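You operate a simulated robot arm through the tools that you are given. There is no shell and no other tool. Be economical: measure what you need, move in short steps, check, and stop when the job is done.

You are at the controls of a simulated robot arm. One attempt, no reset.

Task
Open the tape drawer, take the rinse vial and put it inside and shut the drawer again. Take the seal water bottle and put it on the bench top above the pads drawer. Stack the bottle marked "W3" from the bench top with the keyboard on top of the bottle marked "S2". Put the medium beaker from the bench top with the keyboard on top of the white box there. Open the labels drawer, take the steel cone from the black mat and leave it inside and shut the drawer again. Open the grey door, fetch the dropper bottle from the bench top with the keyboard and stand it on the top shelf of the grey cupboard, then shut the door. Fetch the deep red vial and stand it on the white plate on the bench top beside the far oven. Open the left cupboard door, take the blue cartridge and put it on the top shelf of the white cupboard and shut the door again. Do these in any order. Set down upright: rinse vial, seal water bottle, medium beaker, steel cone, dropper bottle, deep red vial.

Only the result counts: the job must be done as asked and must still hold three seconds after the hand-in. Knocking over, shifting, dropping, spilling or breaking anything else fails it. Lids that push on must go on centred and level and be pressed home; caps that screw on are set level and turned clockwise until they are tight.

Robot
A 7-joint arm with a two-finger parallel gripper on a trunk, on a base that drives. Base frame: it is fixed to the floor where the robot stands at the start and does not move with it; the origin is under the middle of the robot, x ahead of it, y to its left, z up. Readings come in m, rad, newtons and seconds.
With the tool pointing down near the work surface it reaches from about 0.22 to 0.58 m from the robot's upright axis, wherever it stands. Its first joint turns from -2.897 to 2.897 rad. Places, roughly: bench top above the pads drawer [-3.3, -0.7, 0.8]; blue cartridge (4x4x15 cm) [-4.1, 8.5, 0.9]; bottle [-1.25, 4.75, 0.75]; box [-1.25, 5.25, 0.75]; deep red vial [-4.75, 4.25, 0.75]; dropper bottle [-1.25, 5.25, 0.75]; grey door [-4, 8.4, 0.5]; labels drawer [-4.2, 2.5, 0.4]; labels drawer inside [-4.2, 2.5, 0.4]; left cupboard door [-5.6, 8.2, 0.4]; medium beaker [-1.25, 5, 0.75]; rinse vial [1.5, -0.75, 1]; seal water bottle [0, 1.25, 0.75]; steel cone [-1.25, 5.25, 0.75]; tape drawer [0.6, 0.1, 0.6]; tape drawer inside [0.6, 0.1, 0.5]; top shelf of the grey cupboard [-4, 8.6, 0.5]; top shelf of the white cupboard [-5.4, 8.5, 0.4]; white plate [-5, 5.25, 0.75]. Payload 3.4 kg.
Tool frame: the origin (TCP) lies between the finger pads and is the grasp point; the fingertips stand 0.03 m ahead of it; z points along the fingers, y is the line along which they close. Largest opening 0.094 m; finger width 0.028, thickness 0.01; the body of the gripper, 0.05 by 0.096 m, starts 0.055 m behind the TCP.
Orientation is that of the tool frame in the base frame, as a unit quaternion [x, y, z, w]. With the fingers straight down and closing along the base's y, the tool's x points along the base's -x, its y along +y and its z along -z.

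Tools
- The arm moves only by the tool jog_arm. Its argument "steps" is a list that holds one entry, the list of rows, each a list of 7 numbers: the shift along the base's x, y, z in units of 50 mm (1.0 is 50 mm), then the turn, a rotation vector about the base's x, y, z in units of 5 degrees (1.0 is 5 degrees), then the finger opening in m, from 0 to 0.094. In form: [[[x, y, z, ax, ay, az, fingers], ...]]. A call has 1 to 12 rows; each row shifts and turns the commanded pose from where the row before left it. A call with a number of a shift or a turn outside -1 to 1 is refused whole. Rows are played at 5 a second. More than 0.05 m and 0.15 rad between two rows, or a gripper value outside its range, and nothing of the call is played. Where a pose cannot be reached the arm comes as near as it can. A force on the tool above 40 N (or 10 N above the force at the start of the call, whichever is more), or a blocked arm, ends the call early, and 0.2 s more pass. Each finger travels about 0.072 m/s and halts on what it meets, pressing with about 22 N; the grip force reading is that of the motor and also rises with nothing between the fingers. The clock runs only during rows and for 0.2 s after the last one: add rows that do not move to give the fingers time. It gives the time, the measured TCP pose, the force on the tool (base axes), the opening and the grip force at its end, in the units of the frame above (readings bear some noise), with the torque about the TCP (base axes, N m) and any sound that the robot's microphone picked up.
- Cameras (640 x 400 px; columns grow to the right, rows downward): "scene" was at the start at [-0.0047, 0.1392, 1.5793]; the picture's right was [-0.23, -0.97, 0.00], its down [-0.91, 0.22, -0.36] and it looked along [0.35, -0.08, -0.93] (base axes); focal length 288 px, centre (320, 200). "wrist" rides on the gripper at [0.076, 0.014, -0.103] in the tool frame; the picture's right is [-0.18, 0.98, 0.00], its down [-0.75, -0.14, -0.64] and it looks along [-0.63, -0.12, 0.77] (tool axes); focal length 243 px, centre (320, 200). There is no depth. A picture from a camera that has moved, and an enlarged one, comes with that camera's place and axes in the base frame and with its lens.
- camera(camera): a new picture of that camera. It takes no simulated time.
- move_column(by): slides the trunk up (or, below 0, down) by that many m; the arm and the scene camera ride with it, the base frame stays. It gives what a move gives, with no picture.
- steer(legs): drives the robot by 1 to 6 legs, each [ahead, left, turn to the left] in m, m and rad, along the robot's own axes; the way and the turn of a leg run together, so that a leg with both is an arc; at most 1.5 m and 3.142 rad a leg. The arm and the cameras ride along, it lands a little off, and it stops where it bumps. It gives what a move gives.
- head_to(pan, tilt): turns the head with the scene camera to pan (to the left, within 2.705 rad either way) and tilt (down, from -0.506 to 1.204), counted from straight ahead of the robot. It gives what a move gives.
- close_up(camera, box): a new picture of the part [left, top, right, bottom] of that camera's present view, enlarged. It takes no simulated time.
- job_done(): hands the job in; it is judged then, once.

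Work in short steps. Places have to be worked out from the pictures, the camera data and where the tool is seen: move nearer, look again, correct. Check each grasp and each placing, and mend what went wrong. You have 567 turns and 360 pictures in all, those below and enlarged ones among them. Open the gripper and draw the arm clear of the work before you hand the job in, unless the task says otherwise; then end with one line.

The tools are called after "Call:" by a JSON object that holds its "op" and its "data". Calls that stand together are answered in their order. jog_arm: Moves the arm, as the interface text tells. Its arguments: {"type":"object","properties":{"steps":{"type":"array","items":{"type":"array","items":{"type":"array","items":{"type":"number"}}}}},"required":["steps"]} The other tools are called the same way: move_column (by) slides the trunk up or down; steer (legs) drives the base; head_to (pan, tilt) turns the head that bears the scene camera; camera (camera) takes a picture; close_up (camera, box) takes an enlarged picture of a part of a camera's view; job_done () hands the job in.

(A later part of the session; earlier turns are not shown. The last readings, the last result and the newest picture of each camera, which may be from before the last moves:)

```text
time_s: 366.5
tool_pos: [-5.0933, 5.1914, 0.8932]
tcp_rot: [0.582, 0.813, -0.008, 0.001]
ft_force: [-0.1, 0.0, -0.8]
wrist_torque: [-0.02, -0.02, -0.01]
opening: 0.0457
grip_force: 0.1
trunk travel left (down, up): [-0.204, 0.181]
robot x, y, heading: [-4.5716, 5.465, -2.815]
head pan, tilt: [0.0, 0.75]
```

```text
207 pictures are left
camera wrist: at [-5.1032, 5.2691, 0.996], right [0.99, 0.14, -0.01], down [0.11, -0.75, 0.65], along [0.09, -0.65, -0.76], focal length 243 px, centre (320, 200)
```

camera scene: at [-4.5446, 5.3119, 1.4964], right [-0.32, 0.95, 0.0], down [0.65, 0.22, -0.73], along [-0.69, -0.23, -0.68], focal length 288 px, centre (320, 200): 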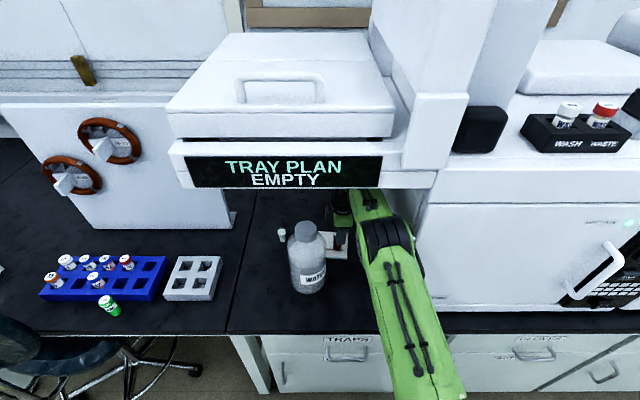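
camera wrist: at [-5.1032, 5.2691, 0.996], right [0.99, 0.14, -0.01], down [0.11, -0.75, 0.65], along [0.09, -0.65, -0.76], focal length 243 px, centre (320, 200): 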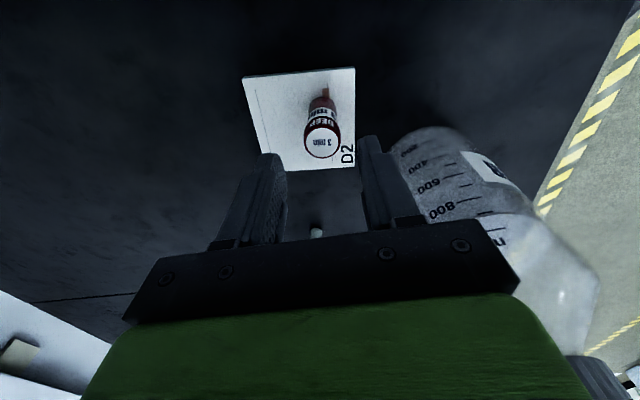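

The vial stands on the plate. Back straight out.

Call:
{"op": "steer", "data": {"legs": [[-0.3, 0, 0], [-0.4, 0, 0]]}}

Call:
{"op": "camera", "data": {"camera": "scene"}}

```text
time_s: 370.7
tool_pos: [-4.4241, 5.4158, 0.8949]
tcp_rot: [0.58, 0.815, -0.009, 0.0]
ft_force: [-0.7, 0.2, 0.4]
wrist_torque: [0.04, 0.01, 0.0]
opening: 0.0461
grip_force: 0.1
trunk travel left (down, up): [-0.204, 0.181]
robot x, y, heading: [-3.9064, 5.6921, -2.811]
head pan, tilt: [0.0, 0.75]
```

```text
206 pictures are left
camera scene: at [-3.8751, 5.5409, 1.5411], right [-0.33, 0.95, 0.0], down [0.64, 0.22, -0.73], along [-0.69, -0.24, -0.68], focal length 288 px, centre (320, 200)
```

scene: 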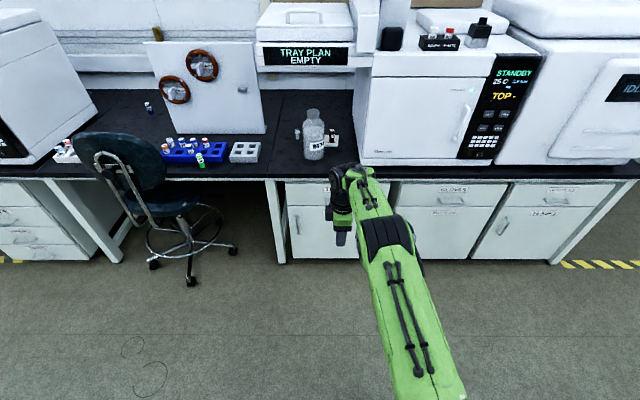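

Deep red vial is on the plate. Next the cupboards at the end wall: turn right 90° and look.

Call:
{"op": "steer", "data": {"legs": [[0, 0, -1.569]]}}

Call:
{"op": "head_to", "data": {"pan": 0.0, "tilt": 0.4}}

Call:
{"op": "camera", "data": {"camera": "scene"}}

```text
time_s: 374.9
tool_pos: [-4.177, 6.2146, 0.8944]
tcp_rot: [0.987, 0.163, -0.007, -0.005]
ft_force: [-0.3, -0.8, 0.6]
wrist_torque: [0.0, -0.04, 0.01]
opening: 0.0463
grip_force: 0.0
trunk travel left (down, up): [-0.204, 0.181]
robot x, y, heading: [-3.9062, 5.6915, 1.894]
head pan, tilt: [0.0, 0.75]
```

```text
time_s: 375.8
tool_pos: [-4.1758, 6.2143, 0.8947]
tcp_rot: [0.987, 0.163, -0.008, -0.005]
ft_force: [-0.4, 0.2, -0.4]
wrist_torque: [-0.02, 0.02, 0.01]
opening: 0.0459
grip_force: 0.0
trunk travel left (down, up): [-0.204, 0.181]
robot x, y, heading: [-3.9048, 5.6889, 1.897]
head pan, tilt: [0.0, 0.4]
```

```text
205 pictures are left
camera scene: at [-4.0582, 5.6746, 1.5721], right [0.95, 0.32, 0.0], down [0.12, -0.37, -0.92], along [-0.29, 0.87, -0.39], focal length 288 px, centre (320, 200)
```

scene: 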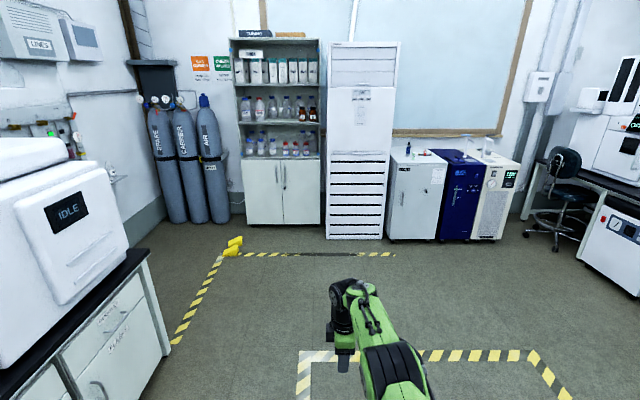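

Call:
{"op": "close_up", "data": {"camera": "scene", "box": [220, 130, 340, 240]}}

Call:
{"op": "close_up", "data": {"camera": "scene", "box": [370, 130, 490, 250]}}

```text
3.64 times, centred on (280, 185) of scene
camera zoom: at [-4.0582, 5.6746, 1.5721], right [0.95, 0.32, 0.0], down [0.12, -0.37, -0.92], along [-0.29, 0.87, -0.39], focal length 1048 px, centre (466, 254)
```

zoom: 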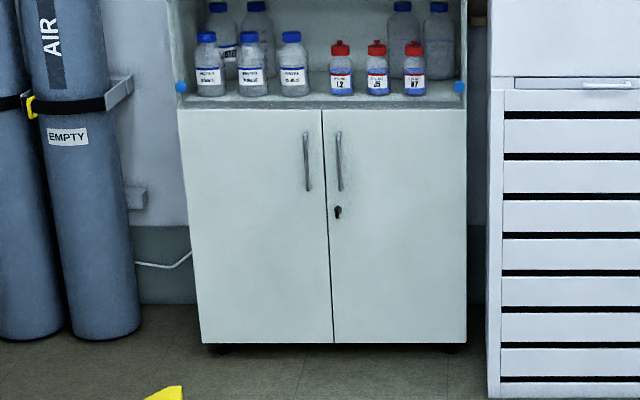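

```text
3.33 times, centred on (430, 190) of scene
camera zoom: at [-4.0582, 5.6746, 1.5721], right [0.95, 0.32, 0.0], down [0.12, -0.37, -0.92], along [-0.29, 0.87, -0.39], focal length 960 px, centre (-47, 233)
```

zoom: 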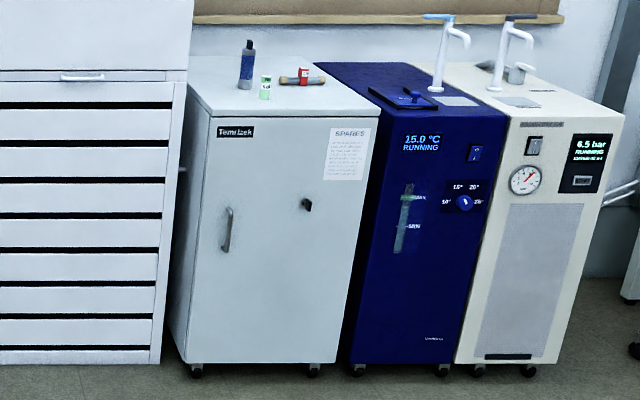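

White cupboard: left door with a vertical bar handle (z≈0.65) hinged at left. The blue cartridge stands on the grey cupboard. I'll configure the tool horizontal with camera up: yaw 90°, then pitch up.

Call:
{"op": "jog_arm", "data": {"steps": [[[0, 0, 0.3, 0, 0, 1, 0.046], [0, 0, 0.3, 0, 0, 1, 0.046], [0, 0, 0, 0, 0, 1, 0.046], [0, 0, 0, 0, 0, 1, 0.046], [0, 0, 0, 0, 0, 1, 0.046], [0, 0, 0, 0, 0, 1, 0.046], [0, 0, 0, 0, 0, 1, 0.046], [0, 0, 0, 0, 0, 1, 0.046], [0, 0, 0, 0, 0, 1, 0.046], [0, 0, 0, 0, 0, 1, 0.046], [0, 0, 0, 0, 0, 1, 0.046], [0, 0, 0, 0, 0, 1, 0.046]]]}}

Call:
{"op": "jog_arm", "data": {"steps": [[[0, 0, 0, 0, 0, 1, 0.046], [0, 0, 0, 0, 0, 1, 0.046], [0, 0, 0, 0, 0, 1, 0.046], [0, 0, 0, 0, 0, 1, 0.046], [0, 0, 0, 0, 0, 1, 0.046], [0, 0, 0, 0, 0, 1, 0.046], [0, 0, 0, 0.94, 0.32, 0, 0.046], [0, 0, 0, 0.94, 0.32, 0, 0.046], [0, 0, 0, 0.94, 0.32, 0, 0.046], [0, 0, 0, 0.94, 0.32, 0, 0.046], [0, 0, 0, 0.94, 0.32, 0, 0.046], [0, 0, 0, 0.94, 0.32, 0, 0.046]]]}}

Call:
{"op": "jog_arm", "data": {"steps": [[[0, 0, 0, 0.94, 0.32, 0, 0.046], [0, 0, 0, 0.94, 0.32, 0, 0.046], [0, 0, 0, 0.94, 0.32, 0, 0.046], [0, 0, 0, 0.94, 0.32, 0, 0.046], [0, 0, 0, 0.94, 0.32, 0, 0.046], [0, 0, 0, 0.94, 0.32, 0, 0.046], [0, 0, 0, 0.94, 0.32, 0, 0.046], [0, 0, 0, 0.94, 0.32, 0, 0.046], [0, 0, 0, 0.94, 0.32, 0, 0.046], [0, 0, 0, 0.94, 0.32, 0, 0.046], [0, 0, 0, 0.94, 0.32, 0, 0.046], [0, 0, 0, 0.94, 0.32, 0, 0.046]]]}}

Call:
{"op": "head_to", "data": {"pan": 0.0, "tilt": 0.6}}

Call:
{"op": "camera", "data": {"camera": "scene"}}

```text
time_s: 378.4
tool_pos: [-4.1767, 6.2141, 0.9231]
tcp_rot: [0.773, 0.634, -0.009, -0.002]
ft_force: [-0.8, 0.3, -0.9]
wrist_torque: [-0.02, -0.03, 0.01]
opening: 0.046
grip_force: 0.0
trunk travel left (down, up): [-0.204, 0.181]
robot x, y, heading: [-3.9082, 5.6932, 1.898]
head pan, tilt: [0.0, 0.4]
```

```text
time_s: 380.9
tool_pos: [-4.1772, 6.2138, 0.9252]
tcp_rot: [0.562, 0.788, 0.142, -0.208]
ft_force: [-0.4, 0.7, 0.3]
wrist_torque: [0.02, -0.01, -0.01]
opening: 0.0462
grip_force: 0.1
trunk travel left (down, up): [-0.204, 0.181]
robot x, y, heading: [-3.9031, 5.6898, 1.899]
head pan, tilt: [0.0, 0.4]
```

```text
time_s: 383.6
tool_pos: [-4.1776, 6.2141, 0.9232]
tcp_rot: [0.413, 0.584, 0.403, -0.571]
ft_force: [0.3, 0.5, -0.7]
wrist_torque: [0.02, -0.01, 0.0]
opening: 0.0459
grip_force: 0.0
trunk travel left (down, up): [-0.204, 0.181]
robot x, y, heading: [-3.9033, 5.6957, 1.896]
head pan, tilt: [0.0, 0.4]
```

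```text
time_s: 384.3
tool_pos: [-4.1766, 6.2139, 0.9237]
tcp_rot: [0.412, 0.584, 0.403, -0.572]
ft_force: [0.0, 0.3, -0.3]
wrist_torque: [-0.03, 0.0, -0.02]
opening: 0.046
grip_force: 0.0
trunk travel left (down, up): [-0.204, 0.181]
robot x, y, heading: [-3.9012, 5.6913, 1.892]
head pan, tilt: [0.0, 0.6]
```

```text
202 pictures are left
camera scene: at [-4.0569, 5.6705, 1.554], right [0.95, 0.32, 0.0], down [0.18, -0.54, -0.83], along [-0.26, 0.78, -0.56], focal length 288 px, centre (320, 200)
```

scene: 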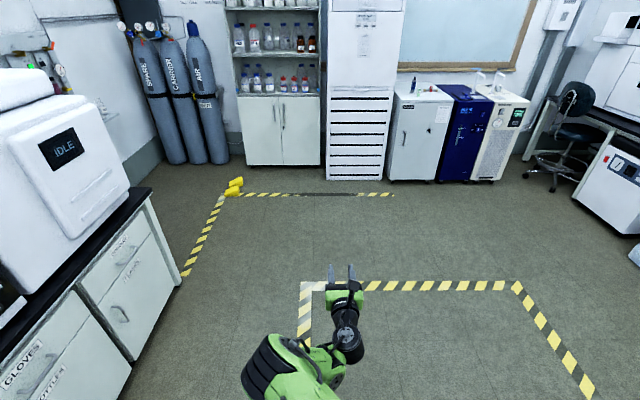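

Call:
{"op": "close_up", "data": {"camera": "scene", "box": [190, 120, 330, 210]}}

```text
4.44 times, centred on (260, 165) of scene
camera zoom: at [-4.0569, 5.6705, 1.554], right [0.95, 0.32, 0.0], down [0.18, -0.54, -0.83], along [-0.26, 0.78, -0.56], focal length 1281 px, centre (587, 356)
```

zoom: 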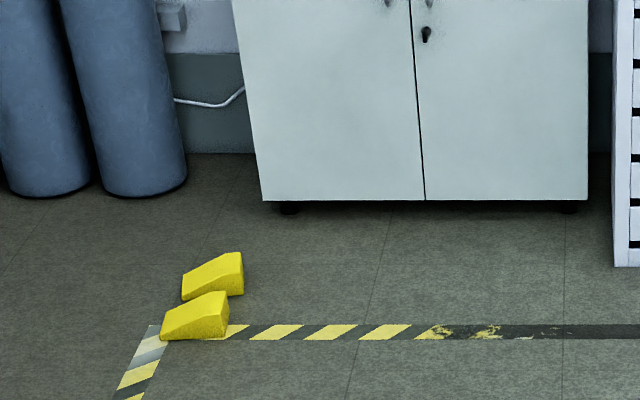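

Two yellow wedges lie left on the floor, so the door should open only to ~70°. Drive towards the left door handle.

Call:
{"op": "steer", "data": {"legs": [[0, 0.516, 0.009], [1.0, 0, 0], [0.9, 0, 0]]}}

Call:
{"op": "move_column", "data": {"by": -0.2}}

Call:
{"op": "camera", "data": {"camera": "wrist"}}

Call:
{"op": "camera", "data": {"camera": "scene"}}

```text
time_s: 396.3
tool_pos: [-5.2623, 7.8302, 0.9241]
tcp_rot: [0.413, 0.583, 0.404, -0.571]
ft_force: [0.1, 0.0, 0.1]
wrist_torque: [0.03, 0.03, -0.01]
opening: 0.0461
grip_force: 0.1
trunk travel left (down, up): [-0.204, 0.181]
robot x, y, heading: [-4.992, 7.3049, 1.889]
head pan, tilt: [0.0, 0.6]
```

```text
time_s: 398.5
tool_pos: [-5.2629, 7.8293, 0.7236]
tcp_rot: [0.414, 0.583, 0.404, -0.57]
ft_force: [0.7, 0.4, 0.3]
wrist_torque: [-0.01, 0.04, 0.04]
opening: 0.0459
grip_force: 0.1
trunk travel left (down, up): [-0.004, 0.381]
robot x, y, heading: [-4.992, 7.3078, 1.887]
head pan, tilt: [0.0, 0.6]
```

```text
200 pictures are left
camera wrist: at [-5.2157, 7.7386, 0.8032], right [0.93, 0.32, -0.18], down [0.08, -0.67, -0.74], along [-0.36, 0.67, -0.65], focal length 243 px, centre (320, 200)
```

wrist: 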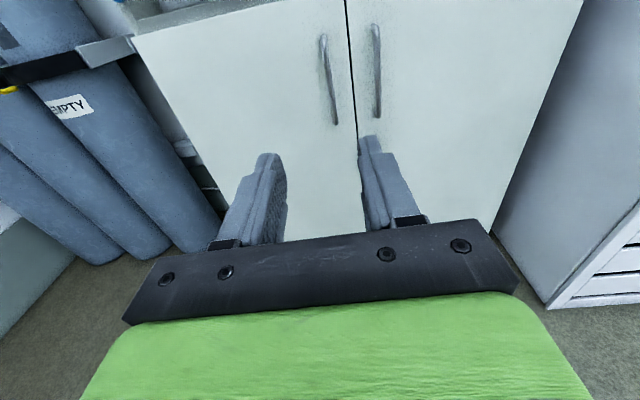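

```text
199 pictures are left
camera scene: at [-5.1449, 7.2843, 1.3542], right [0.95, 0.31, 0.0], down [0.18, -0.54, -0.83], along [-0.26, 0.78, -0.56], focal length 288 px, centre (320, 200)
```

scene: 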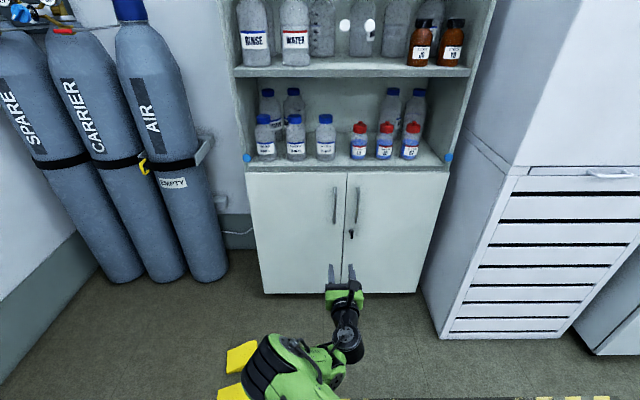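

Handle found: 1.003 m ahead, aligned laterally, z≈0.66. Lower, open and approach.

Call:
{"op": "jog_arm", "data": {"steps": [[[0, 0, -0.6, 0, 0, 0, 0.07], [0, 0, -0.6, 0, 0, 0, 0.07], [0, 0, 0, 0, 0, 0, 0.07]]]}}

Call:
{"op": "steer", "data": {"legs": [[0.33, 0, 0]]}}

Call:
{"op": "camera", "data": {"camera": "wrist"}}

```text
time_s: 399.3
tool_pos: [-5.2614, 7.831, 0.664]
tcp_rot: [0.414, 0.582, 0.405, -0.571]
ft_force: [-0.1, -0.3, -0.1]
wrist_torque: [0.01, 0.01, -0.01]
opening: 0.0701
grip_force: 0.1
trunk travel left (down, up): [-0.004, 0.381]
robot x, y, heading: [-4.9936, 7.3042, 1.891]
head pan, tilt: [0.0, 0.6]
```

```text
time_s: 401.4
tool_pos: [-5.361, 8.1386, 0.6658]
tcp_rot: [0.415, 0.582, 0.406, -0.57]
ft_force: [-1.4, 0.9, -0.7]
wrist_torque: [-0.01, 0.01, -0.01]
opening: 0.0697
grip_force: 0.0
trunk travel left (down, up): [-0.004, 0.381]
robot x, y, heading: [-5.0966, 7.6134, 1.881]
head pan, tilt: [0.0, 0.6]
```

```text
198 pictures are left
camera wrist: at [-5.315, 8.0483, 0.7439], right [0.93, 0.32, -0.18], down [0.08, -0.67, -0.74], along [-0.36, 0.67, -0.65], focal length 243 px, centre (320, 200)
```

wrist: 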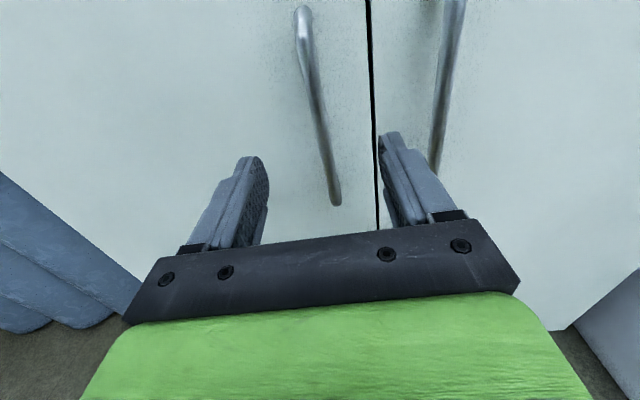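

Bar lies between the fingers; drive 8.3 cm more and close.

Call:
{"op": "steer", "data": {"legs": [[0.083, 0, 0]]}}

Call:
{"op": "jog_arm", "data": {"steps": [[[0, 0, 0, 0, 0, 0, 0.04], [0, 0, 0, 0, 0, 0, 0.02], [0, 0, 0, 0, 0, 0, 0.0], [0, 0, 0, 0, 0, 0, 0.0], [0, 0, 0, 0, 0, 0, 0.0]]]}}

Call:
{"op": "camera", "data": {"camera": "wrist"}}

```text
time_s: 402.5
tool_pos: [-5.3855, 8.2162, 0.6646]
tcp_rot: [0.416, 0.582, 0.405, -0.569]
ft_force: [0.0, 0.5, 0.3]
wrist_torque: [0.0, -0.01, 0.0]
opening: 0.0703
grip_force: 0.0
trunk travel left (down, up): [-0.004, 0.381]
robot x, y, heading: [-5.1181, 7.6945, 1.886]
head pan, tilt: [0.0, 0.6]
```

```text
time_s: 403.7
tool_pos: [-5.3872, 8.2145, 0.6658]
tcp_rot: [0.415, 0.583, 0.405, -0.57]
ft_force: [-2.7, -20.9, -2.7]
wrist_torque: [0.22, -0.04, 0.07]
opening: 0.0119
grip_force: 44.9
trunk travel left (down, up): [-0.004, 0.381]
robot x, y, heading: [-5.1222, 7.6896, 1.887]
head pan, tilt: [0.0, 0.6]
```

```text
197 pictures are left
camera wrist: at [-5.3405, 8.1241, 0.744], right [0.93, 0.32, -0.18], down [0.08, -0.67, -0.74], along [-0.36, 0.67, -0.65], focal length 243 px, centre (320, 200)
```

wrist: 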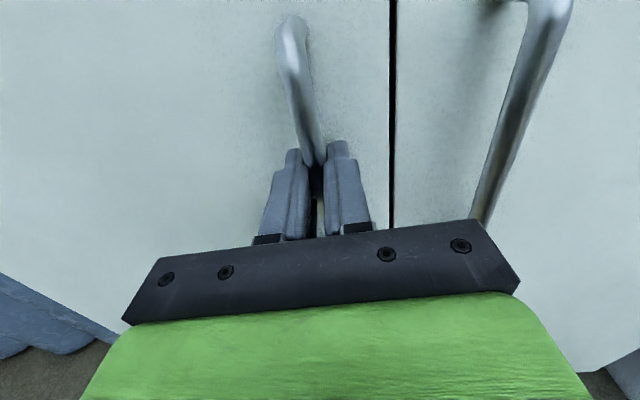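

Bar gripped. Pull along the door's arc (hinge ≈0.355 m left) in two legs to ~30°.

Call:
{"op": "steer", "data": {"legs": [[-0.091, 0.02, 0], [-0.083, 0.043, 0]]}}

Call:
{"op": "camera", "data": {"camera": "scene"}}

Call:
{"op": "camera", "data": {"camera": "wrist"}}

```text
time_s: 405.5
tool_pos: [-5.3899, 8.0343, 0.6635]
tcp_rot: [0.418, 0.581, 0.407, -0.568]
ft_force: [27.9, -7.8, -2.6]
wrist_torque: [-0.04, 0.15, -0.14]
opening: 0.0116
grip_force: 44.8
trunk travel left (down, up): [-0.004, 0.381]
robot x, y, heading: [-5.1243, 7.51, 1.891]
head pan, tilt: [0.0, 0.6]
```

```text
196 pictures are left
camera scene: at [-5.2749, 7.4876, 1.3546], right [0.95, 0.31, 0.0], down [0.17, -0.54, -0.83], along [-0.26, 0.78, -0.56], focal length 288 px, centre (320, 200)
```

scene: 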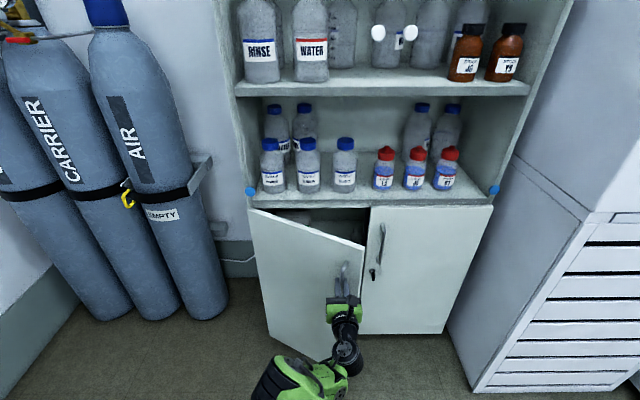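

```text
195 pictures are left
camera wrist: at [-5.3439, 7.9442, 0.7441], right [0.93, 0.31, -0.19], down [0.08, -0.67, -0.74], along [-0.35, 0.67, -0.65], focal length 243 px, centre (320, 200)
```

wrist: 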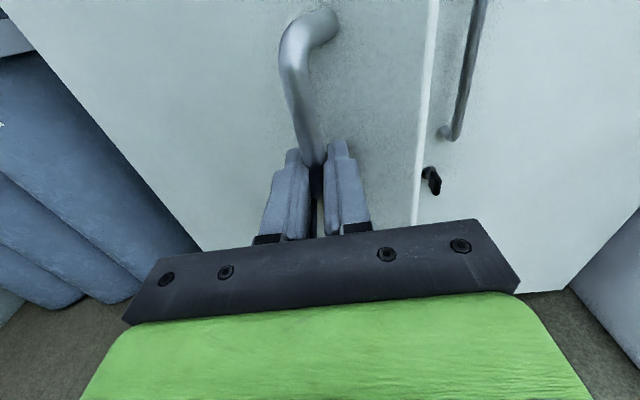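

Door ~30° open. The robot can't shift further left (wedges), so continue the arc with the arm.

Call:
{"op": "jog_arm", "data": {"steps": [[[-0.2, -0.56, 0, 0, 0, -0.5, 0.0], [-0.25, -0.56, 0, 0, 0, -0.5, 0.0], [-0.25, -0.56, 0, 0, 0, -0.5, 0.0], [-0.35, -0.48, 0, 0, 0, -0.5, 0.0], [-0.35, -0.48, 0, 0, 0, -0.5, 0.0], [0, 0, 0, 0, 0, 0, 0.0]]]}}

Call:
{"op": "camera", "data": {"camera": "scene"}}

```text
time_s: 406.9
tool_pos: [-5.4612, 7.9011, 0.6644]
tcp_rot: [0.479, 0.533, 0.466, -0.519]
ft_force: [27.2, -22.7, 0.0]
wrist_torque: [-0.2, 0.54, -0.09]
opening: 0.012
grip_force: 45.0
trunk travel left (down, up): [-0.004, 0.381]
robot x, y, heading: [-5.1264, 7.5064, 1.884]
head pan, tilt: [0.0, 0.6]
```

```text
194 pictures are left
camera scene: at [-5.2745, 7.4856, 1.3545], right [0.95, 0.31, 0.0], down [0.17, -0.54, -0.83], along [-0.26, 0.79, -0.56], focal length 288 px, centre (320, 200)
```

scene: 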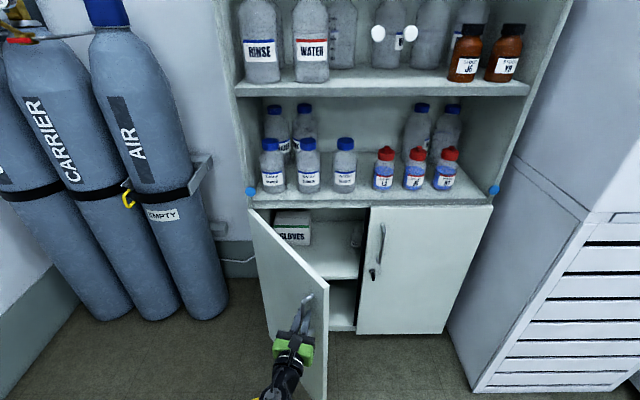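

Door about 55° open and the top shelf (with a GLOVES box) is visible. A little more, then release.

Call:
{"op": "jog_arm", "data": {"steps": [[[-0.5, -0.5, 0, 0, 0, -0.5, 0.0], [-0.5, -0.4, 0, 0, 0, -0.5, 0.0], [0, 0, 0, 0, 0, 0, 0.0]]]}}

Call:
{"op": "jog_arm", "data": {"steps": [[[0, 0, 0, 0, 0, 0, 0.03], [0, 0, 0, 0, 0, 0, 0.06], [0, 0, 0, 0, 0, 0, 0.07], [0, 0, 0, 0, 0, 0, 0.07]]]}}

Call:
{"op": "camera", "data": {"camera": "scene"}}

Call:
{"op": "camera", "data": {"camera": "wrist"}}

```text
time_s: 407.2
tool_pos: [-5.468, 7.892, 0.6658]
tcp_rot: [0.485, 0.526, 0.474, -0.514]
ft_force: [9.9, -8.5, 3.4]
wrist_torque: [0.87, 0.99, 0.02]
opening: 0.0118
grip_force: 44.9
trunk travel left (down, up): [-0.004, 0.381]
robot x, y, heading: [-5.1245, 7.508, 1.885]
head pan, tilt: [0.0, 0.6]
stopped in row 1: the force on the tool passed its limit at 50 N (the readings are from after the stop); the commanded pose is now the measured one
```

```text
time_s: 408.2
tool_pos: [-5.47, 7.8928, 0.664]
tcp_rot: [0.485, 0.528, 0.473, -0.513]
ft_force: [-0.9, 0.0, -0.4]
wrist_torque: [0.01, -0.02, 0.0]
opening: 0.0702
grip_force: 0.1
trunk travel left (down, up): [-0.004, 0.381]
robot x, y, heading: [-5.1211, 7.5052, 1.885]
head pan, tilt: [0.0, 0.6]
```

```text
193 pictures are left
camera scene: at [-5.2775, 7.4882, 1.3543], right [0.95, 0.31, 0.0], down [0.18, -0.54, -0.83], along [-0.26, 0.78, -0.56], focal length 288 px, centre (320, 200)
```

scene: 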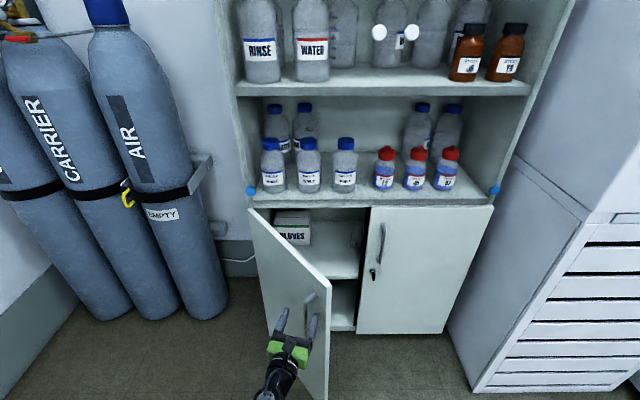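

```text
192 pictures are left
camera wrist: at [-5.4473, 7.7936, 0.7428], right [0.98, 0.08, -0.18], down [-0.08, -0.67, -0.74], along [-0.18, 0.74, -0.65], focal length 243 px, centre (320, 200)
```

wrist: 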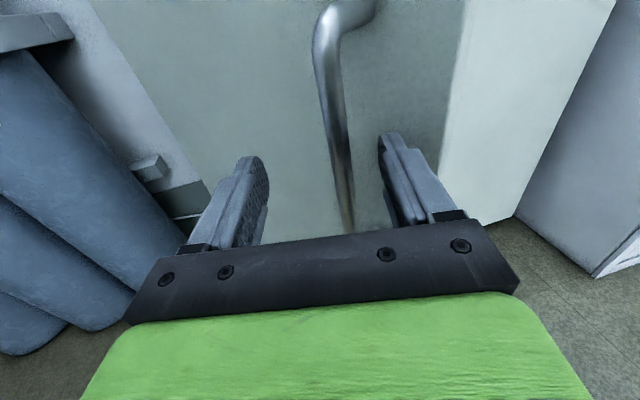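

Door ~58° open, shelf at z≈0.43. Back away from the handle.

Call:
{"op": "steer", "data": {"legs": [[-0.3, 0, 0], [-0.4, 0, 0]]}}

Call:
{"op": "camera", "data": {"camera": "scene"}}

```text
time_s: 412.4
tool_pos: [-5.2548, 7.2292, 0.6624]
tcp_rot: [0.486, 0.527, 0.474, -0.512]
ft_force: [-0.3, -0.5, 0.6]
wrist_torque: [0.0, 0.0, -0.05]
opening: 0.0701
grip_force: 0.0
trunk travel left (down, up): [-0.004, 0.381]
robot x, y, heading: [-4.9101, 6.8432, 1.882]
head pan, tilt: [0.0, 0.6]
```

```text
191 pictures are left
camera scene: at [-5.0634, 6.8237, 1.3543], right [0.95, 0.31, 0.0], down [0.17, -0.54, -0.83], along [-0.25, 0.79, -0.56], focal length 288 px, centre (320, 200)
```

scene: 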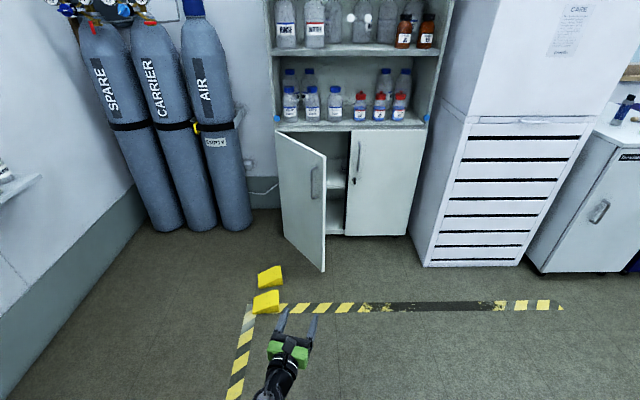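

Now fetch the cartridge (≈(−4.14, 8.70), on the grey cupboard, 30 cm in). A 45°-down tool keeps the wrist above the top. Raise the trunk and set that pose.

Call:
{"op": "move_column", "data": {"by": 0.33}}

Call:
{"op": "jog_arm", "data": {"steps": [[[0.3, 0.1, 0, 0, 0, 0.95, 0.07], [0.3, 0.1, 0, 0, 0, 0.95, 0.07], [0.3, 0.1, 0, 0, 0, 0.95, 0.07], [0.3, 0.1, 0, -0.94, -0.32, 0, 0.07], [0.3, 0.1, 0, -0.94, -0.32, 0, 0.07], [0.3, 0.1, 0, -0.94, -0.32, 0, 0.07], [0.3, 0.1, 0, -0.94, -0.32, 0, 0.07], [0.3, 0.1, 0, -0.94, -0.32, 0, 0.07], [0, 0, 0, -0.94, -0.32, 0, 0.07], [0, 0, 0, -0.94, -0.32, 0, 0.07], [0, 0, 0, -0.94, -0.32, 0, 0.07], [0, 0, 0, -0.94, -0.32, 0, 0.07]]]}}

Call:
{"op": "steer", "data": {"legs": [[0, -0.65, 0.021], [0, -0.65, 0]]}}

Call:
{"op": "camera", "data": {"camera": "scene"}}

Call:
{"op": "camera", "data": {"camera": "wrist"}}

```text
time_s: 415.6
tool_pos: [-5.2542, 7.2298, 0.9928]
tcp_rot: [0.485, 0.528, 0.473, -0.512]
ft_force: [-0.2, -0.9, 0.3]
wrist_torque: [-0.06, 0.0, 0.01]
opening: 0.0698
grip_force: 0.0
trunk travel left (down, up): [-0.334, 0.051]
robot x, y, heading: [-4.9123, 6.8484, 1.887]
head pan, tilt: [0.0, 0.6]
```

```text
time_s: 418.2
tool_pos: [-5.1348, 7.2683, 0.9911]
tcp_rot: [0.539, 0.755, 0.217, -0.303]
ft_force: [-0.6, 0.5, 0.0]
wrist_torque: [0.03, -0.02, 0.01]
opening: 0.0698
grip_force: 0.2
trunk travel left (down, up): [-0.334, 0.051]
robot x, y, heading: [-4.914, 6.8446, 1.884]
head pan, tilt: [0.0, 0.6]
```

```text
time_s: 425.0
tool_pos: [-3.9015, 7.6744, 0.9934]
tcp_rot: [0.541, 0.754, 0.217, -0.302]
ft_force: [-0.8, -0.7, -0.9]
wrist_torque: [0.01, 0.02, -0.01]
opening: 0.0701
grip_force: 0.1
trunk travel left (down, up): [-0.334, 0.051]
robot x, y, heading: [-3.6794, 7.2478, 1.88]
head pan, tilt: [0.0, 0.6]
```

```text
190 pictures are left
camera scene: at [-3.8331, 7.2293, 1.6842], right [0.95, 0.3, 0.0], down [0.17, -0.54, -0.83], along [-0.25, 0.79, -0.57], focal length 288 px, centre (320, 200)
```

scene: 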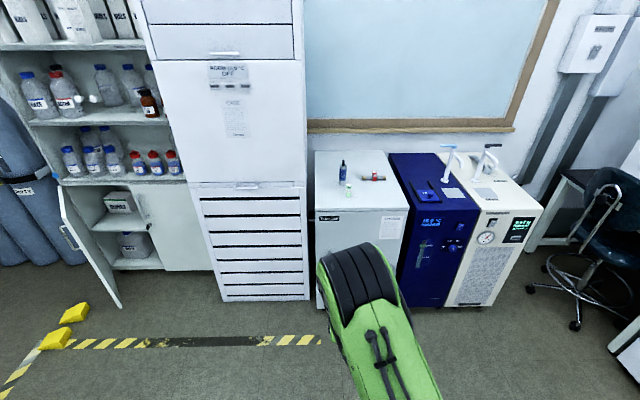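

```text
189 pictures are left
camera wrist: at [-3.8836, 7.6636, 1.1206], right [0.97, 0.19, -0.13], down [0.18, -0.98, -0.06], along [-0.13, 0.03, -0.99], focal length 243 px, centre (320, 200)
```

wrist: 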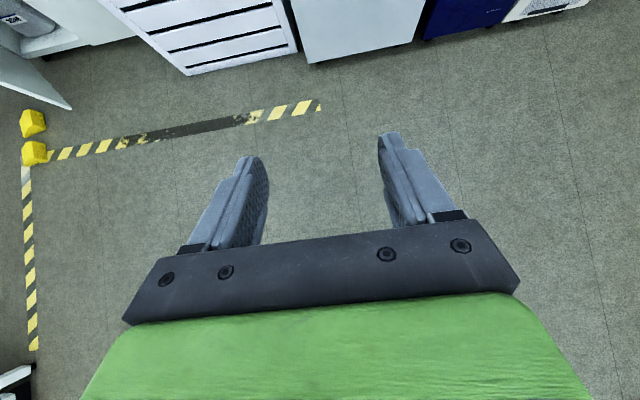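

Call:
{"op": "close_up", "data": {"camera": "scene", "box": [300, 140, 420, 215]}}

```text
5.33 times, centred on (360, 178) of scene
camera zoom: at [-3.8331, 7.2293, 1.6842], right [0.95, 0.3, 0.0], down [0.17, -0.54, -0.83], along [-0.25, 0.79, -0.57], focal length 1537 px, centre (107, 320)
```

zoom: 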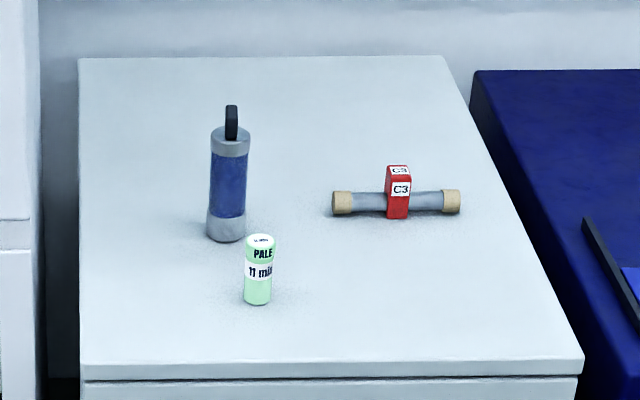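

Cartridge: Ø4 cm cylinder standing ≈25 cm in from the front edge; a PALE vial is 13 cm in front of it. I approach along the 45° tool axis from above. Drive closer first.

Call:
{"op": "jog_arm", "data": {"steps": [[[0, 0, 0.8, 0, 0, 0, 0.07], [0, 0, 0, 0, 0, 0, 0.07]]]}}

Call:
{"op": "steer", "data": {"legs": [[0.4, -0.055, 0.02], [0.35, 0, 0]]}}

Call:
{"op": "camera", "data": {"camera": "wrist"}}

Call:
{"op": "camera", "data": {"camera": "scene"}}

```text
time_s: 425.6
tool_pos: [-3.9029, 7.6729, 1.0327]
tcp_rot: [0.541, 0.755, 0.217, -0.301]
ft_force: [-0.3, 0.3, -0.8]
wrist_torque: [0.02, 0.03, 0.02]
opening: 0.0699
grip_force: 0.2
trunk travel left (down, up): [-0.334, 0.051]
robot x, y, heading: [-3.6761, 7.25, 1.88]
head pan, tilt: [0.0, 0.6]
```

```text
time_s: 430.0
tool_pos: [-4.0966, 8.3917, 1.0324]
tcp_rot: [0.534, 0.759, 0.215, -0.304]
ft_force: [-0.7, -0.3, 0.6]
wrist_torque: [0.0, -0.01, -0.01]
opening: 0.07
grip_force: 0.1
trunk travel left (down, up): [-0.334, 0.051]
robot x, y, heading: [-3.8678, 7.9698, 1.897]
head pan, tilt: [0.0, 0.6]
```

```text
187 pictures are left
camera wrist: at [-4.0781, 8.382, 1.1611], right [0.97, 0.21, -0.13], down [0.2, -0.98, -0.06], along [-0.13, 0.03, -0.99], focal length 243 px, centre (320, 200)
```

wrist: 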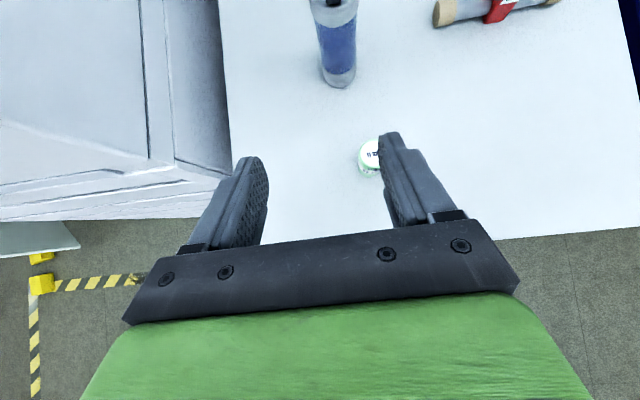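

```text
186 pictures are left
camera scene: at [-4.0191, 7.9502, 1.6841], right [0.95, 0.32, 0.0], down [0.18, -0.54, -0.82], along [-0.27, 0.78, -0.57], focal length 288 px, centre (320, 200)
```

scene: 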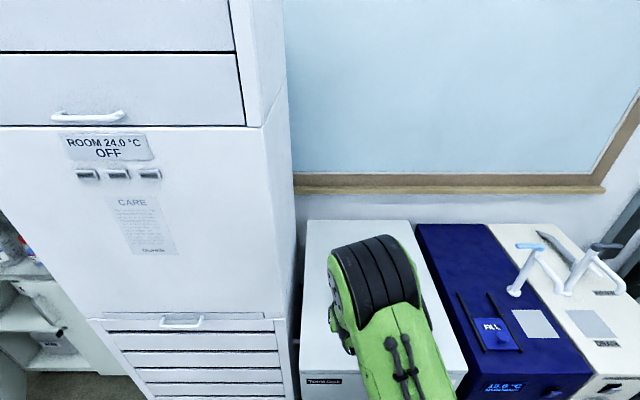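

Cartridge at (−4.130, 8.570). Drive 10 cm forward, 2.7 cm right, then check alignment.

Call:
{"op": "steer", "data": {"legs": [[0.1, -0.027, 0.005]]}}

Call:
{"op": "camera", "data": {"camera": "wrist"}}

```text
time_s: 431.1
tool_pos: [-4.1036, 8.4947, 1.0332]
tcp_rot: [0.533, 0.76, 0.214, -0.305]
ft_force: [-0.1, -0.4, 0.5]
wrist_torque: [0.0, -0.01, 0.01]
opening: 0.07
grip_force: 0.1
trunk travel left (down, up): [-0.334, 0.051]
robot x, y, heading: [-3.8735, 8.0743, 1.904]
head pan, tilt: [0.0, 0.6]
```

```text
185 pictures are left
camera wrist: at [-4.0862, 8.4846, 1.1611], right [0.97, 0.21, -0.13], down [0.2, -0.98, -0.06], along [-0.13, 0.03, -0.99], focal length 243 px, centre (320, 200)
```

wrist: 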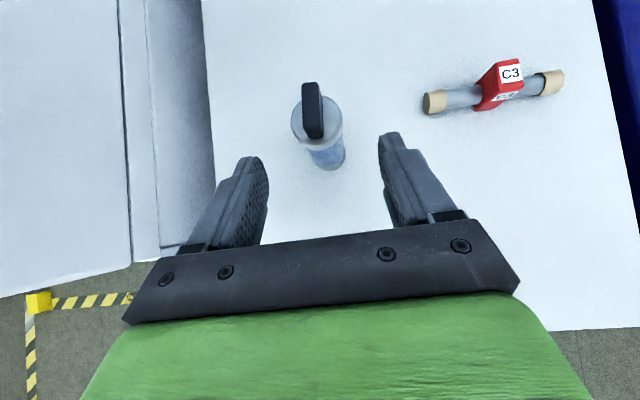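

Aligned within 5 mm. Move forward-down along the tool axis around the cartridge.

Call:
{"op": "jog_arm", "data": {"steps": [[[-0.13, 0.31, -0.6, 0, 0, 0, 0.07], [-0.13, 0.31, -0.6, 0, 0, 0, 0.07], [-0.13, 0.31, -0.6, 0, 0, 0, 0.07], [-0.13, 0.31, -0.6, 0, 0, 0, 0.07], [0, 0, 0, 0, 0, 0, 0.07]]]}}

Call:
{"op": "camera", "data": {"camera": "wrist"}}

```text
time_s: 432.3
tool_pos: [-4.1303, 8.5563, 0.9145]
tcp_rot: [0.533, 0.76, 0.213, -0.304]
ft_force: [0.7, -0.1, -0.2]
wrist_torque: [0.03, -0.03, 0.0]
opening: 0.0699
grip_force: 0.0
trunk travel left (down, up): [-0.334, 0.051]
robot x, y, heading: [-3.8747, 8.0699, 1.9]
head pan, tilt: [0.0, 0.6]
```

```text
184 pictures are left
camera wrist: at [-4.1108, 8.5459, 1.0417], right [0.97, 0.21, -0.13], down [0.2, -0.98, -0.06], along [-0.14, 0.03, -0.99], focal length 243 px, centre (320, 200)
```

wrist: 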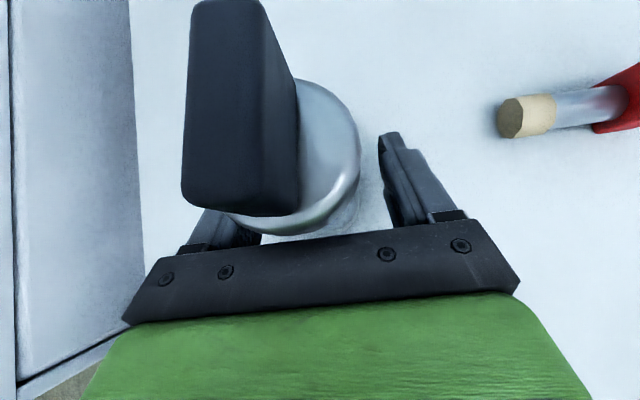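

Cartridge is between the fingers but ~9 mm left/forward; nudge and close.

Call:
{"op": "jog_arm", "data": {"steps": [[[-0.2, 0.1, 0, 0, 0, 0, 0.07], [0, 0, 0, 0, 0, 0, 0.055], [0, 0, 0, 0, 0, 0, 0.045], [0, 0, 0, 0, 0, 0, 0.03], [0, 0, 0, 0, 0, 0, 0.02], [0, 0, 0, 0, 0, 0, 0.02]]]}}

Call:
{"op": "camera", "data": {"camera": "wrist"}}

```text
time_s: 433.7
tool_pos: [-4.1382, 8.5635, 0.9142]
tcp_rot: [0.532, 0.761, 0.214, -0.304]
ft_force: [1.2, 1.1, 0.8]
wrist_torque: [0.05, 0.0, -0.01]
opening: 0.0428
grip_force: 21.7
trunk travel left (down, up): [-0.334, 0.051]
robot x, y, heading: [-3.8732, 8.0719, 1.896]
head pan, tilt: [0.0, 0.6]
```

```text
183 pictures are left
camera wrist: at [-4.1208, 8.552, 1.0419], right [0.97, 0.21, -0.13], down [0.2, -0.98, -0.06], along [-0.13, 0.03, -0.99], focal length 243 px, centre (320, 200)
```

wrist: 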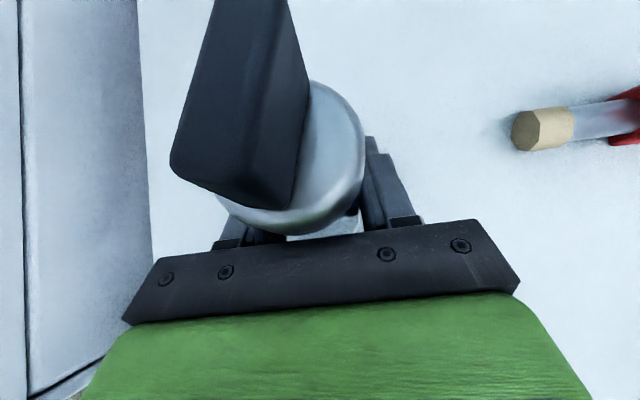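

Gripped (42.8 mm). Lift and check, then reverse.

Call:
{"op": "jog_arm", "data": {"steps": [[[0, 0, 0.4, 0, 0, 0, 0.02], [0, 0, 0.6, 0, 0, 0, 0.02], [0, 0, 0.6, 0, 0, 0, 0.02], [0, 0, 0.6, 0, 0, 0, 0.02], [0, 0, 0, 0, 0, 0, 0.02]]]}}

Call:
{"op": "camera", "data": {"camera": "wrist"}}

```text
time_s: 434.9
tool_pos: [-4.1404, 8.5614, 1.0266]
tcp_rot: [0.533, 0.76, 0.215, -0.304]
ft_force: [-0.1, 0.7, -2.7]
wrist_torque: [-0.03, 0.01, -0.01]
opening: 0.0428
grip_force: 22.0
trunk travel left (down, up): [-0.334, 0.051]
robot x, y, heading: [-3.8749, 8.0731, 1.901]
head pan, tilt: [0.0, 0.6]
```

```text
182 pictures are left
camera wrist: at [-4.1221, 8.5521, 1.1533], right [0.97, 0.21, -0.13], down [0.2, -0.98, -0.06], along [-0.13, 0.03, -0.99], focal length 243 px, centre (320, 200)
```

wrist: 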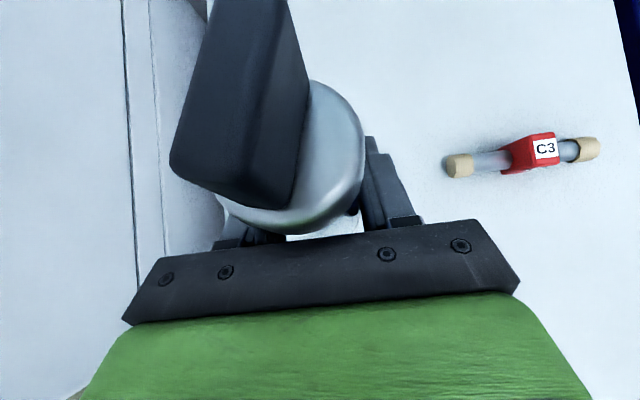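

Cartridge lifted. Reverse, move left in front of the open cupboard (keeping right of the door tip), and lower to shelf height while still away.

Call:
{"op": "steer", "data": {"legs": [[-0.5, 0, 0], [-0.3, 0, 0], [0, 0.55, 0], [0, 0.45, 0]]}}

Call:
{"op": "move_column", "data": {"by": -0.333}}

Call:
{"op": "camera", "data": {"camera": "scene"}}

```text
time_s: 444.5
tool_pos: [-4.8311, 7.4941, 1.0255]
tcp_rot: [0.533, 0.76, 0.215, -0.305]
ft_force: [-0.3, 0.3, -1.6]
wrist_torque: [-0.01, -0.01, 0.0]
opening: 0.0428
grip_force: 21.5
trunk travel left (down, up): [-0.334, 0.051]
robot x, y, heading: [-4.5612, 7.0047, 1.899]
head pan, tilt: [0.0, 0.6]
```

```text
time_s: 447.8
tool_pos: [-4.8307, 7.4944, 0.6938]
tcp_rot: [0.533, 0.76, 0.215, -0.304]
ft_force: [-0.4, -0.4, -2.0]
wrist_torque: [0.03, -0.02, -0.03]
opening: 0.0426
grip_force: 22.4
trunk travel left (down, up): [-0.001, 0.384]
robot x, y, heading: [-4.5634, 7.0056, 1.896]
head pan, tilt: [0.0, 0.6]
```

```text
181 pictures are left
camera scene: at [-4.7167, 6.9841, 1.3514], right [0.95, 0.32, 0.0], down [0.18, -0.53, -0.82], along [-0.27, 0.78, -0.57], focal length 288 px, centre (320, 200)
```

scene: 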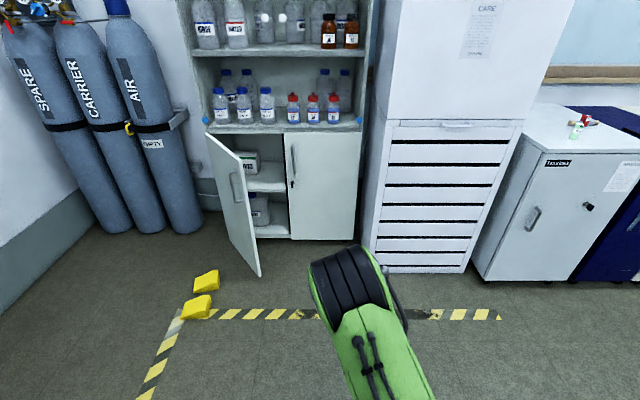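

Set the arm offset: 24 cm left of the robot axis and z≈0.56.

Call:
{"op": "jog_arm", "data": {"steps": [[[-0.57, -0.15, -0.54, 0, 0, 0, 0.02], [-0.57, -0.15, -0.54, 0, 0, 0, 0.02], [-0.57, -0.15, -0.54, 0, 0, 0, 0.02], [-0.57, -0.15, -0.54, 0, 0, 0, 0.02], [-0.57, -0.15, -0.54, 0, 0, 0, 0.02], [0, 0, 0, 0, 0, 0, 0.02]]]}}

Call:
{"op": "steer", "data": {"legs": [[0, 0.19, 0.007], [0.55, 0, 0]]}}

Call:
{"op": "camera", "data": {"camera": "scene"}}

Call:
{"op": "camera", "data": {"camera": "wrist"}}

```text
time_s: 449.2
tool_pos: [-4.9714, 7.463, 0.5543]
tcp_rot: [0.533, 0.76, 0.215, -0.303]
ft_force: [-0.6, 0.3, -1.3]
wrist_torque: [0.01, 0.0, 0.01]
opening: 0.0428
grip_force: 22.1
trunk travel left (down, up): [-0.001, 0.384]
robot x, y, heading: [-4.5626, 7.0021, 1.9]
head pan, tilt: [0.0, 0.6]
```

```text
time_s: 453.5
tool_pos: [-5.331, 7.9079, 0.5556]
tcp_rot: [0.533, 0.76, 0.215, -0.304]
ft_force: [0.6, 0.4, -2.5]
wrist_torque: [0.01, -0.02, -0.02]
opening: 0.043
grip_force: 21.6
trunk travel left (down, up): [-0.001, 0.384]
robot x, y, heading: [-4.9266, 7.4543, 1.904]
head pan, tilt: [0.0, 0.6]
```

```text
180 pictures are left
camera scene: at [-5.0771, 7.4308, 1.3514], right [0.95, 0.32, 0.0], down [0.18, -0.53, -0.82], along [-0.27, 0.78, -0.57], focal length 288 px, centre (320, 200)
```

scene: 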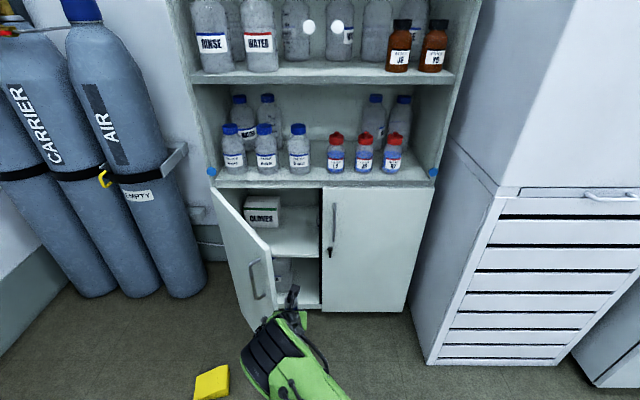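

```text
179 pictures are left
camera wrist: at [-5.3135, 7.8973, 0.6823], right [0.97, 0.21, -0.12], down [0.2, -0.98, -0.06], along [-0.13, 0.03, -0.99], focal length 243 px, centre (320, 200)
```

wrist: 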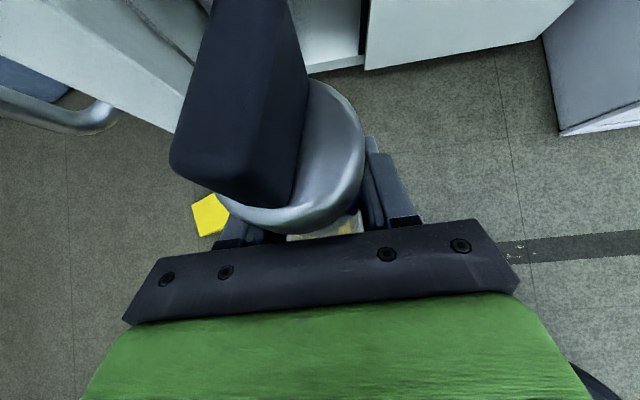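

In lane (R=−2.46). Advance 0.2 m and check clearances.

Call:
{"op": "steer", "data": {"legs": [[0.2, 0, 0]]}}

Call:
{"op": "camera", "data": {"camera": "scene"}}

Call:
{"op": "camera", "data": {"camera": "wrist"}}

```text
time_s: 455.1
tool_pos: [-5.3971, 8.0979, 0.5539]
tcp_rot: [0.533, 0.76, 0.215, -0.304]
ft_force: [-0.1, 0.1, -2.0]
wrist_torque: [0.01, 0.03, 0.0]
opening: 0.0428
grip_force: 21.8
trunk travel left (down, up): [-0.001, 0.384]
robot x, y, heading: [-4.9917, 7.646, 1.906]
head pan, tilt: [0.0, 0.6]
```

```text
178 pictures are left
camera scene: at [-5.1428, 7.622, 1.3514], right [0.95, 0.33, 0.0], down [0.18, -0.53, -0.82], along [-0.27, 0.78, -0.57], focal length 288 px, centre (320, 200)
```

scene: 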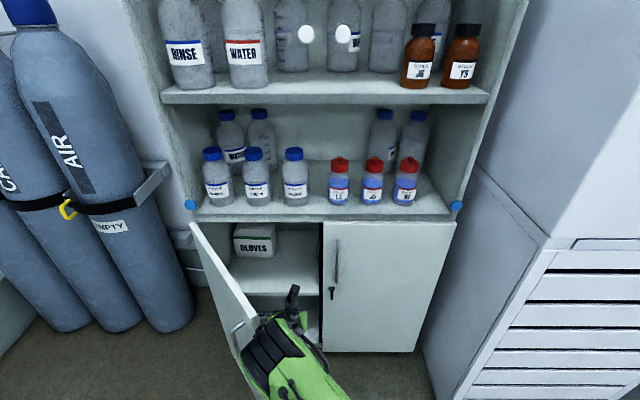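

```text
177 pictures are left
camera wrist: at [-5.3794, 8.0882, 0.6822], right [0.97, 0.21, -0.12], down [0.2, -0.98, -0.06], along [-0.13, 0.03, -0.99], focal length 243 px, centre (320, 200)
```

wrist: 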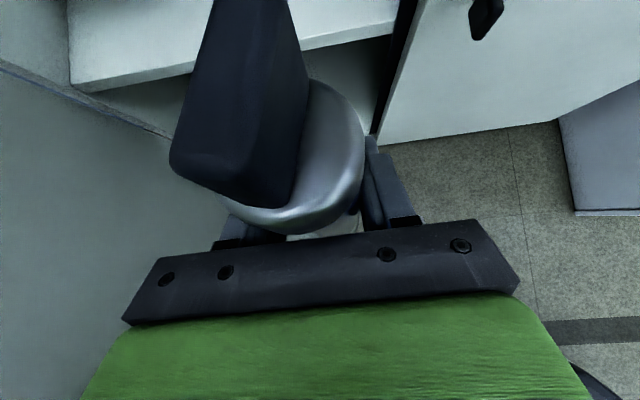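

Shelf edge confirmed at z≈0.427. Advance the last 24 cm.

Call:
{"op": "steer", "data": {"legs": [[0.12, 0, 0], [0.12, 0, 0]]}}

Call:
{"op": "camera", "data": {"camera": "wrist"}}

Call:
{"op": "camera", "data": {"camera": "scene"}}

```text
time_s: 455.9
tool_pos: [-5.3912, 8.1084, 0.5521]
tcp_rot: [0.535, 0.762, 0.213, -0.297]
ft_force: [-0.3, 0.0, -2.4]
wrist_torque: [0.04, 0.0, -0.01]
opening: 0.0429
grip_force: 22.4
trunk travel left (down, up): [-0.001, 0.384]
robot x, y, heading: [-4.9948, 7.6544, 1.902]
head pan, tilt: [0.0, 0.6]
stopped in leg 1: the robot was blocked; the commanded pose is now the measured one
```

```text
176 pictures are left
camera wrist: at [-5.3755, 8.0997, 0.6799], right [0.97, 0.2, -0.12], down [0.2, -0.98, -0.04], along [-0.12, 0.02, -0.99], focal length 243 px, centre (320, 200)
```

wrist: 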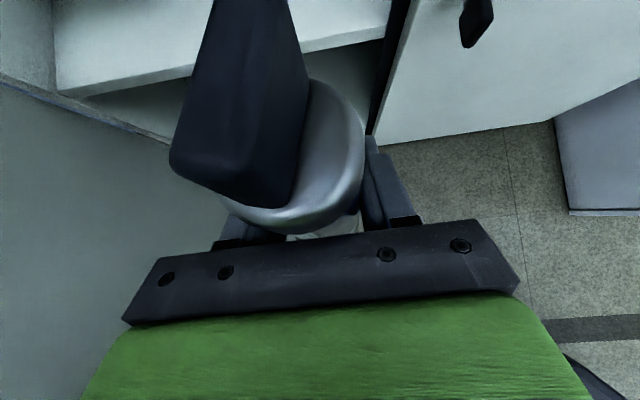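

```text
175 pictures are left
camera scene: at [-5.1405, 7.6324, 1.3521], right [0.95, 0.33, 0.0], down [0.18, -0.53, -0.83], along [-0.27, 0.78, -0.56], focal length 288 px, centre (320, 200)
```

scene: 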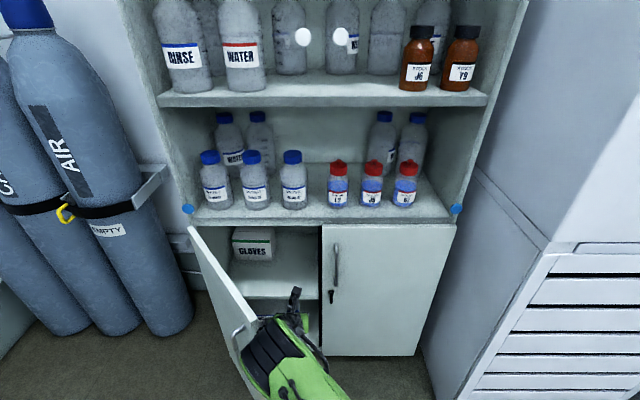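

The robot was blocked – probably the elbow touched the open door. I back off a little and push the door further open with the hand's left side.

Call:
{"op": "steer", "data": {"legs": [[-0.17, 0, 0]]}}

Call:
{"op": "camera", "data": {"camera": "scene"}}

```text
time_s: 457.4
tool_pos: [-5.3411, 7.9483, 0.5497]
tcp_rot: [0.534, 0.762, 0.214, -0.295]
ft_force: [-0.2, -0.5, -2.1]
wrist_torque: [0.0, -0.02, 0.03]
opening: 0.0427
grip_force: 22.7
trunk travel left (down, up): [-0.001, 0.384]
robot x, y, heading: [-4.9398, 7.4966, 1.907]
head pan, tilt: [0.0, 0.6]
```

```text
174 pictures are left
camera scene: at [-5.0915, 7.4746, 1.3515], right [0.95, 0.33, 0.0], down [0.18, -0.53, -0.83], along [-0.27, 0.78, -0.56], focal length 288 px, centre (320, 200)
```

scene: 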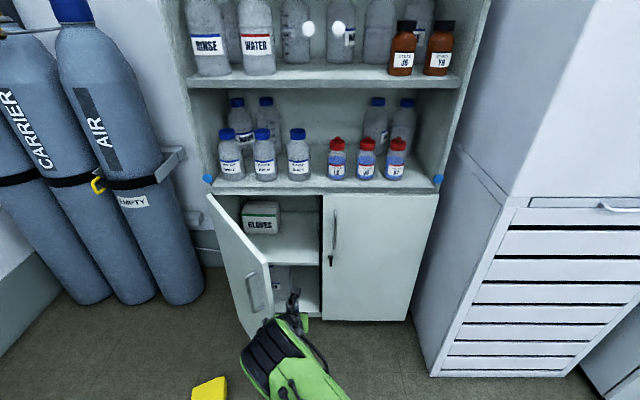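

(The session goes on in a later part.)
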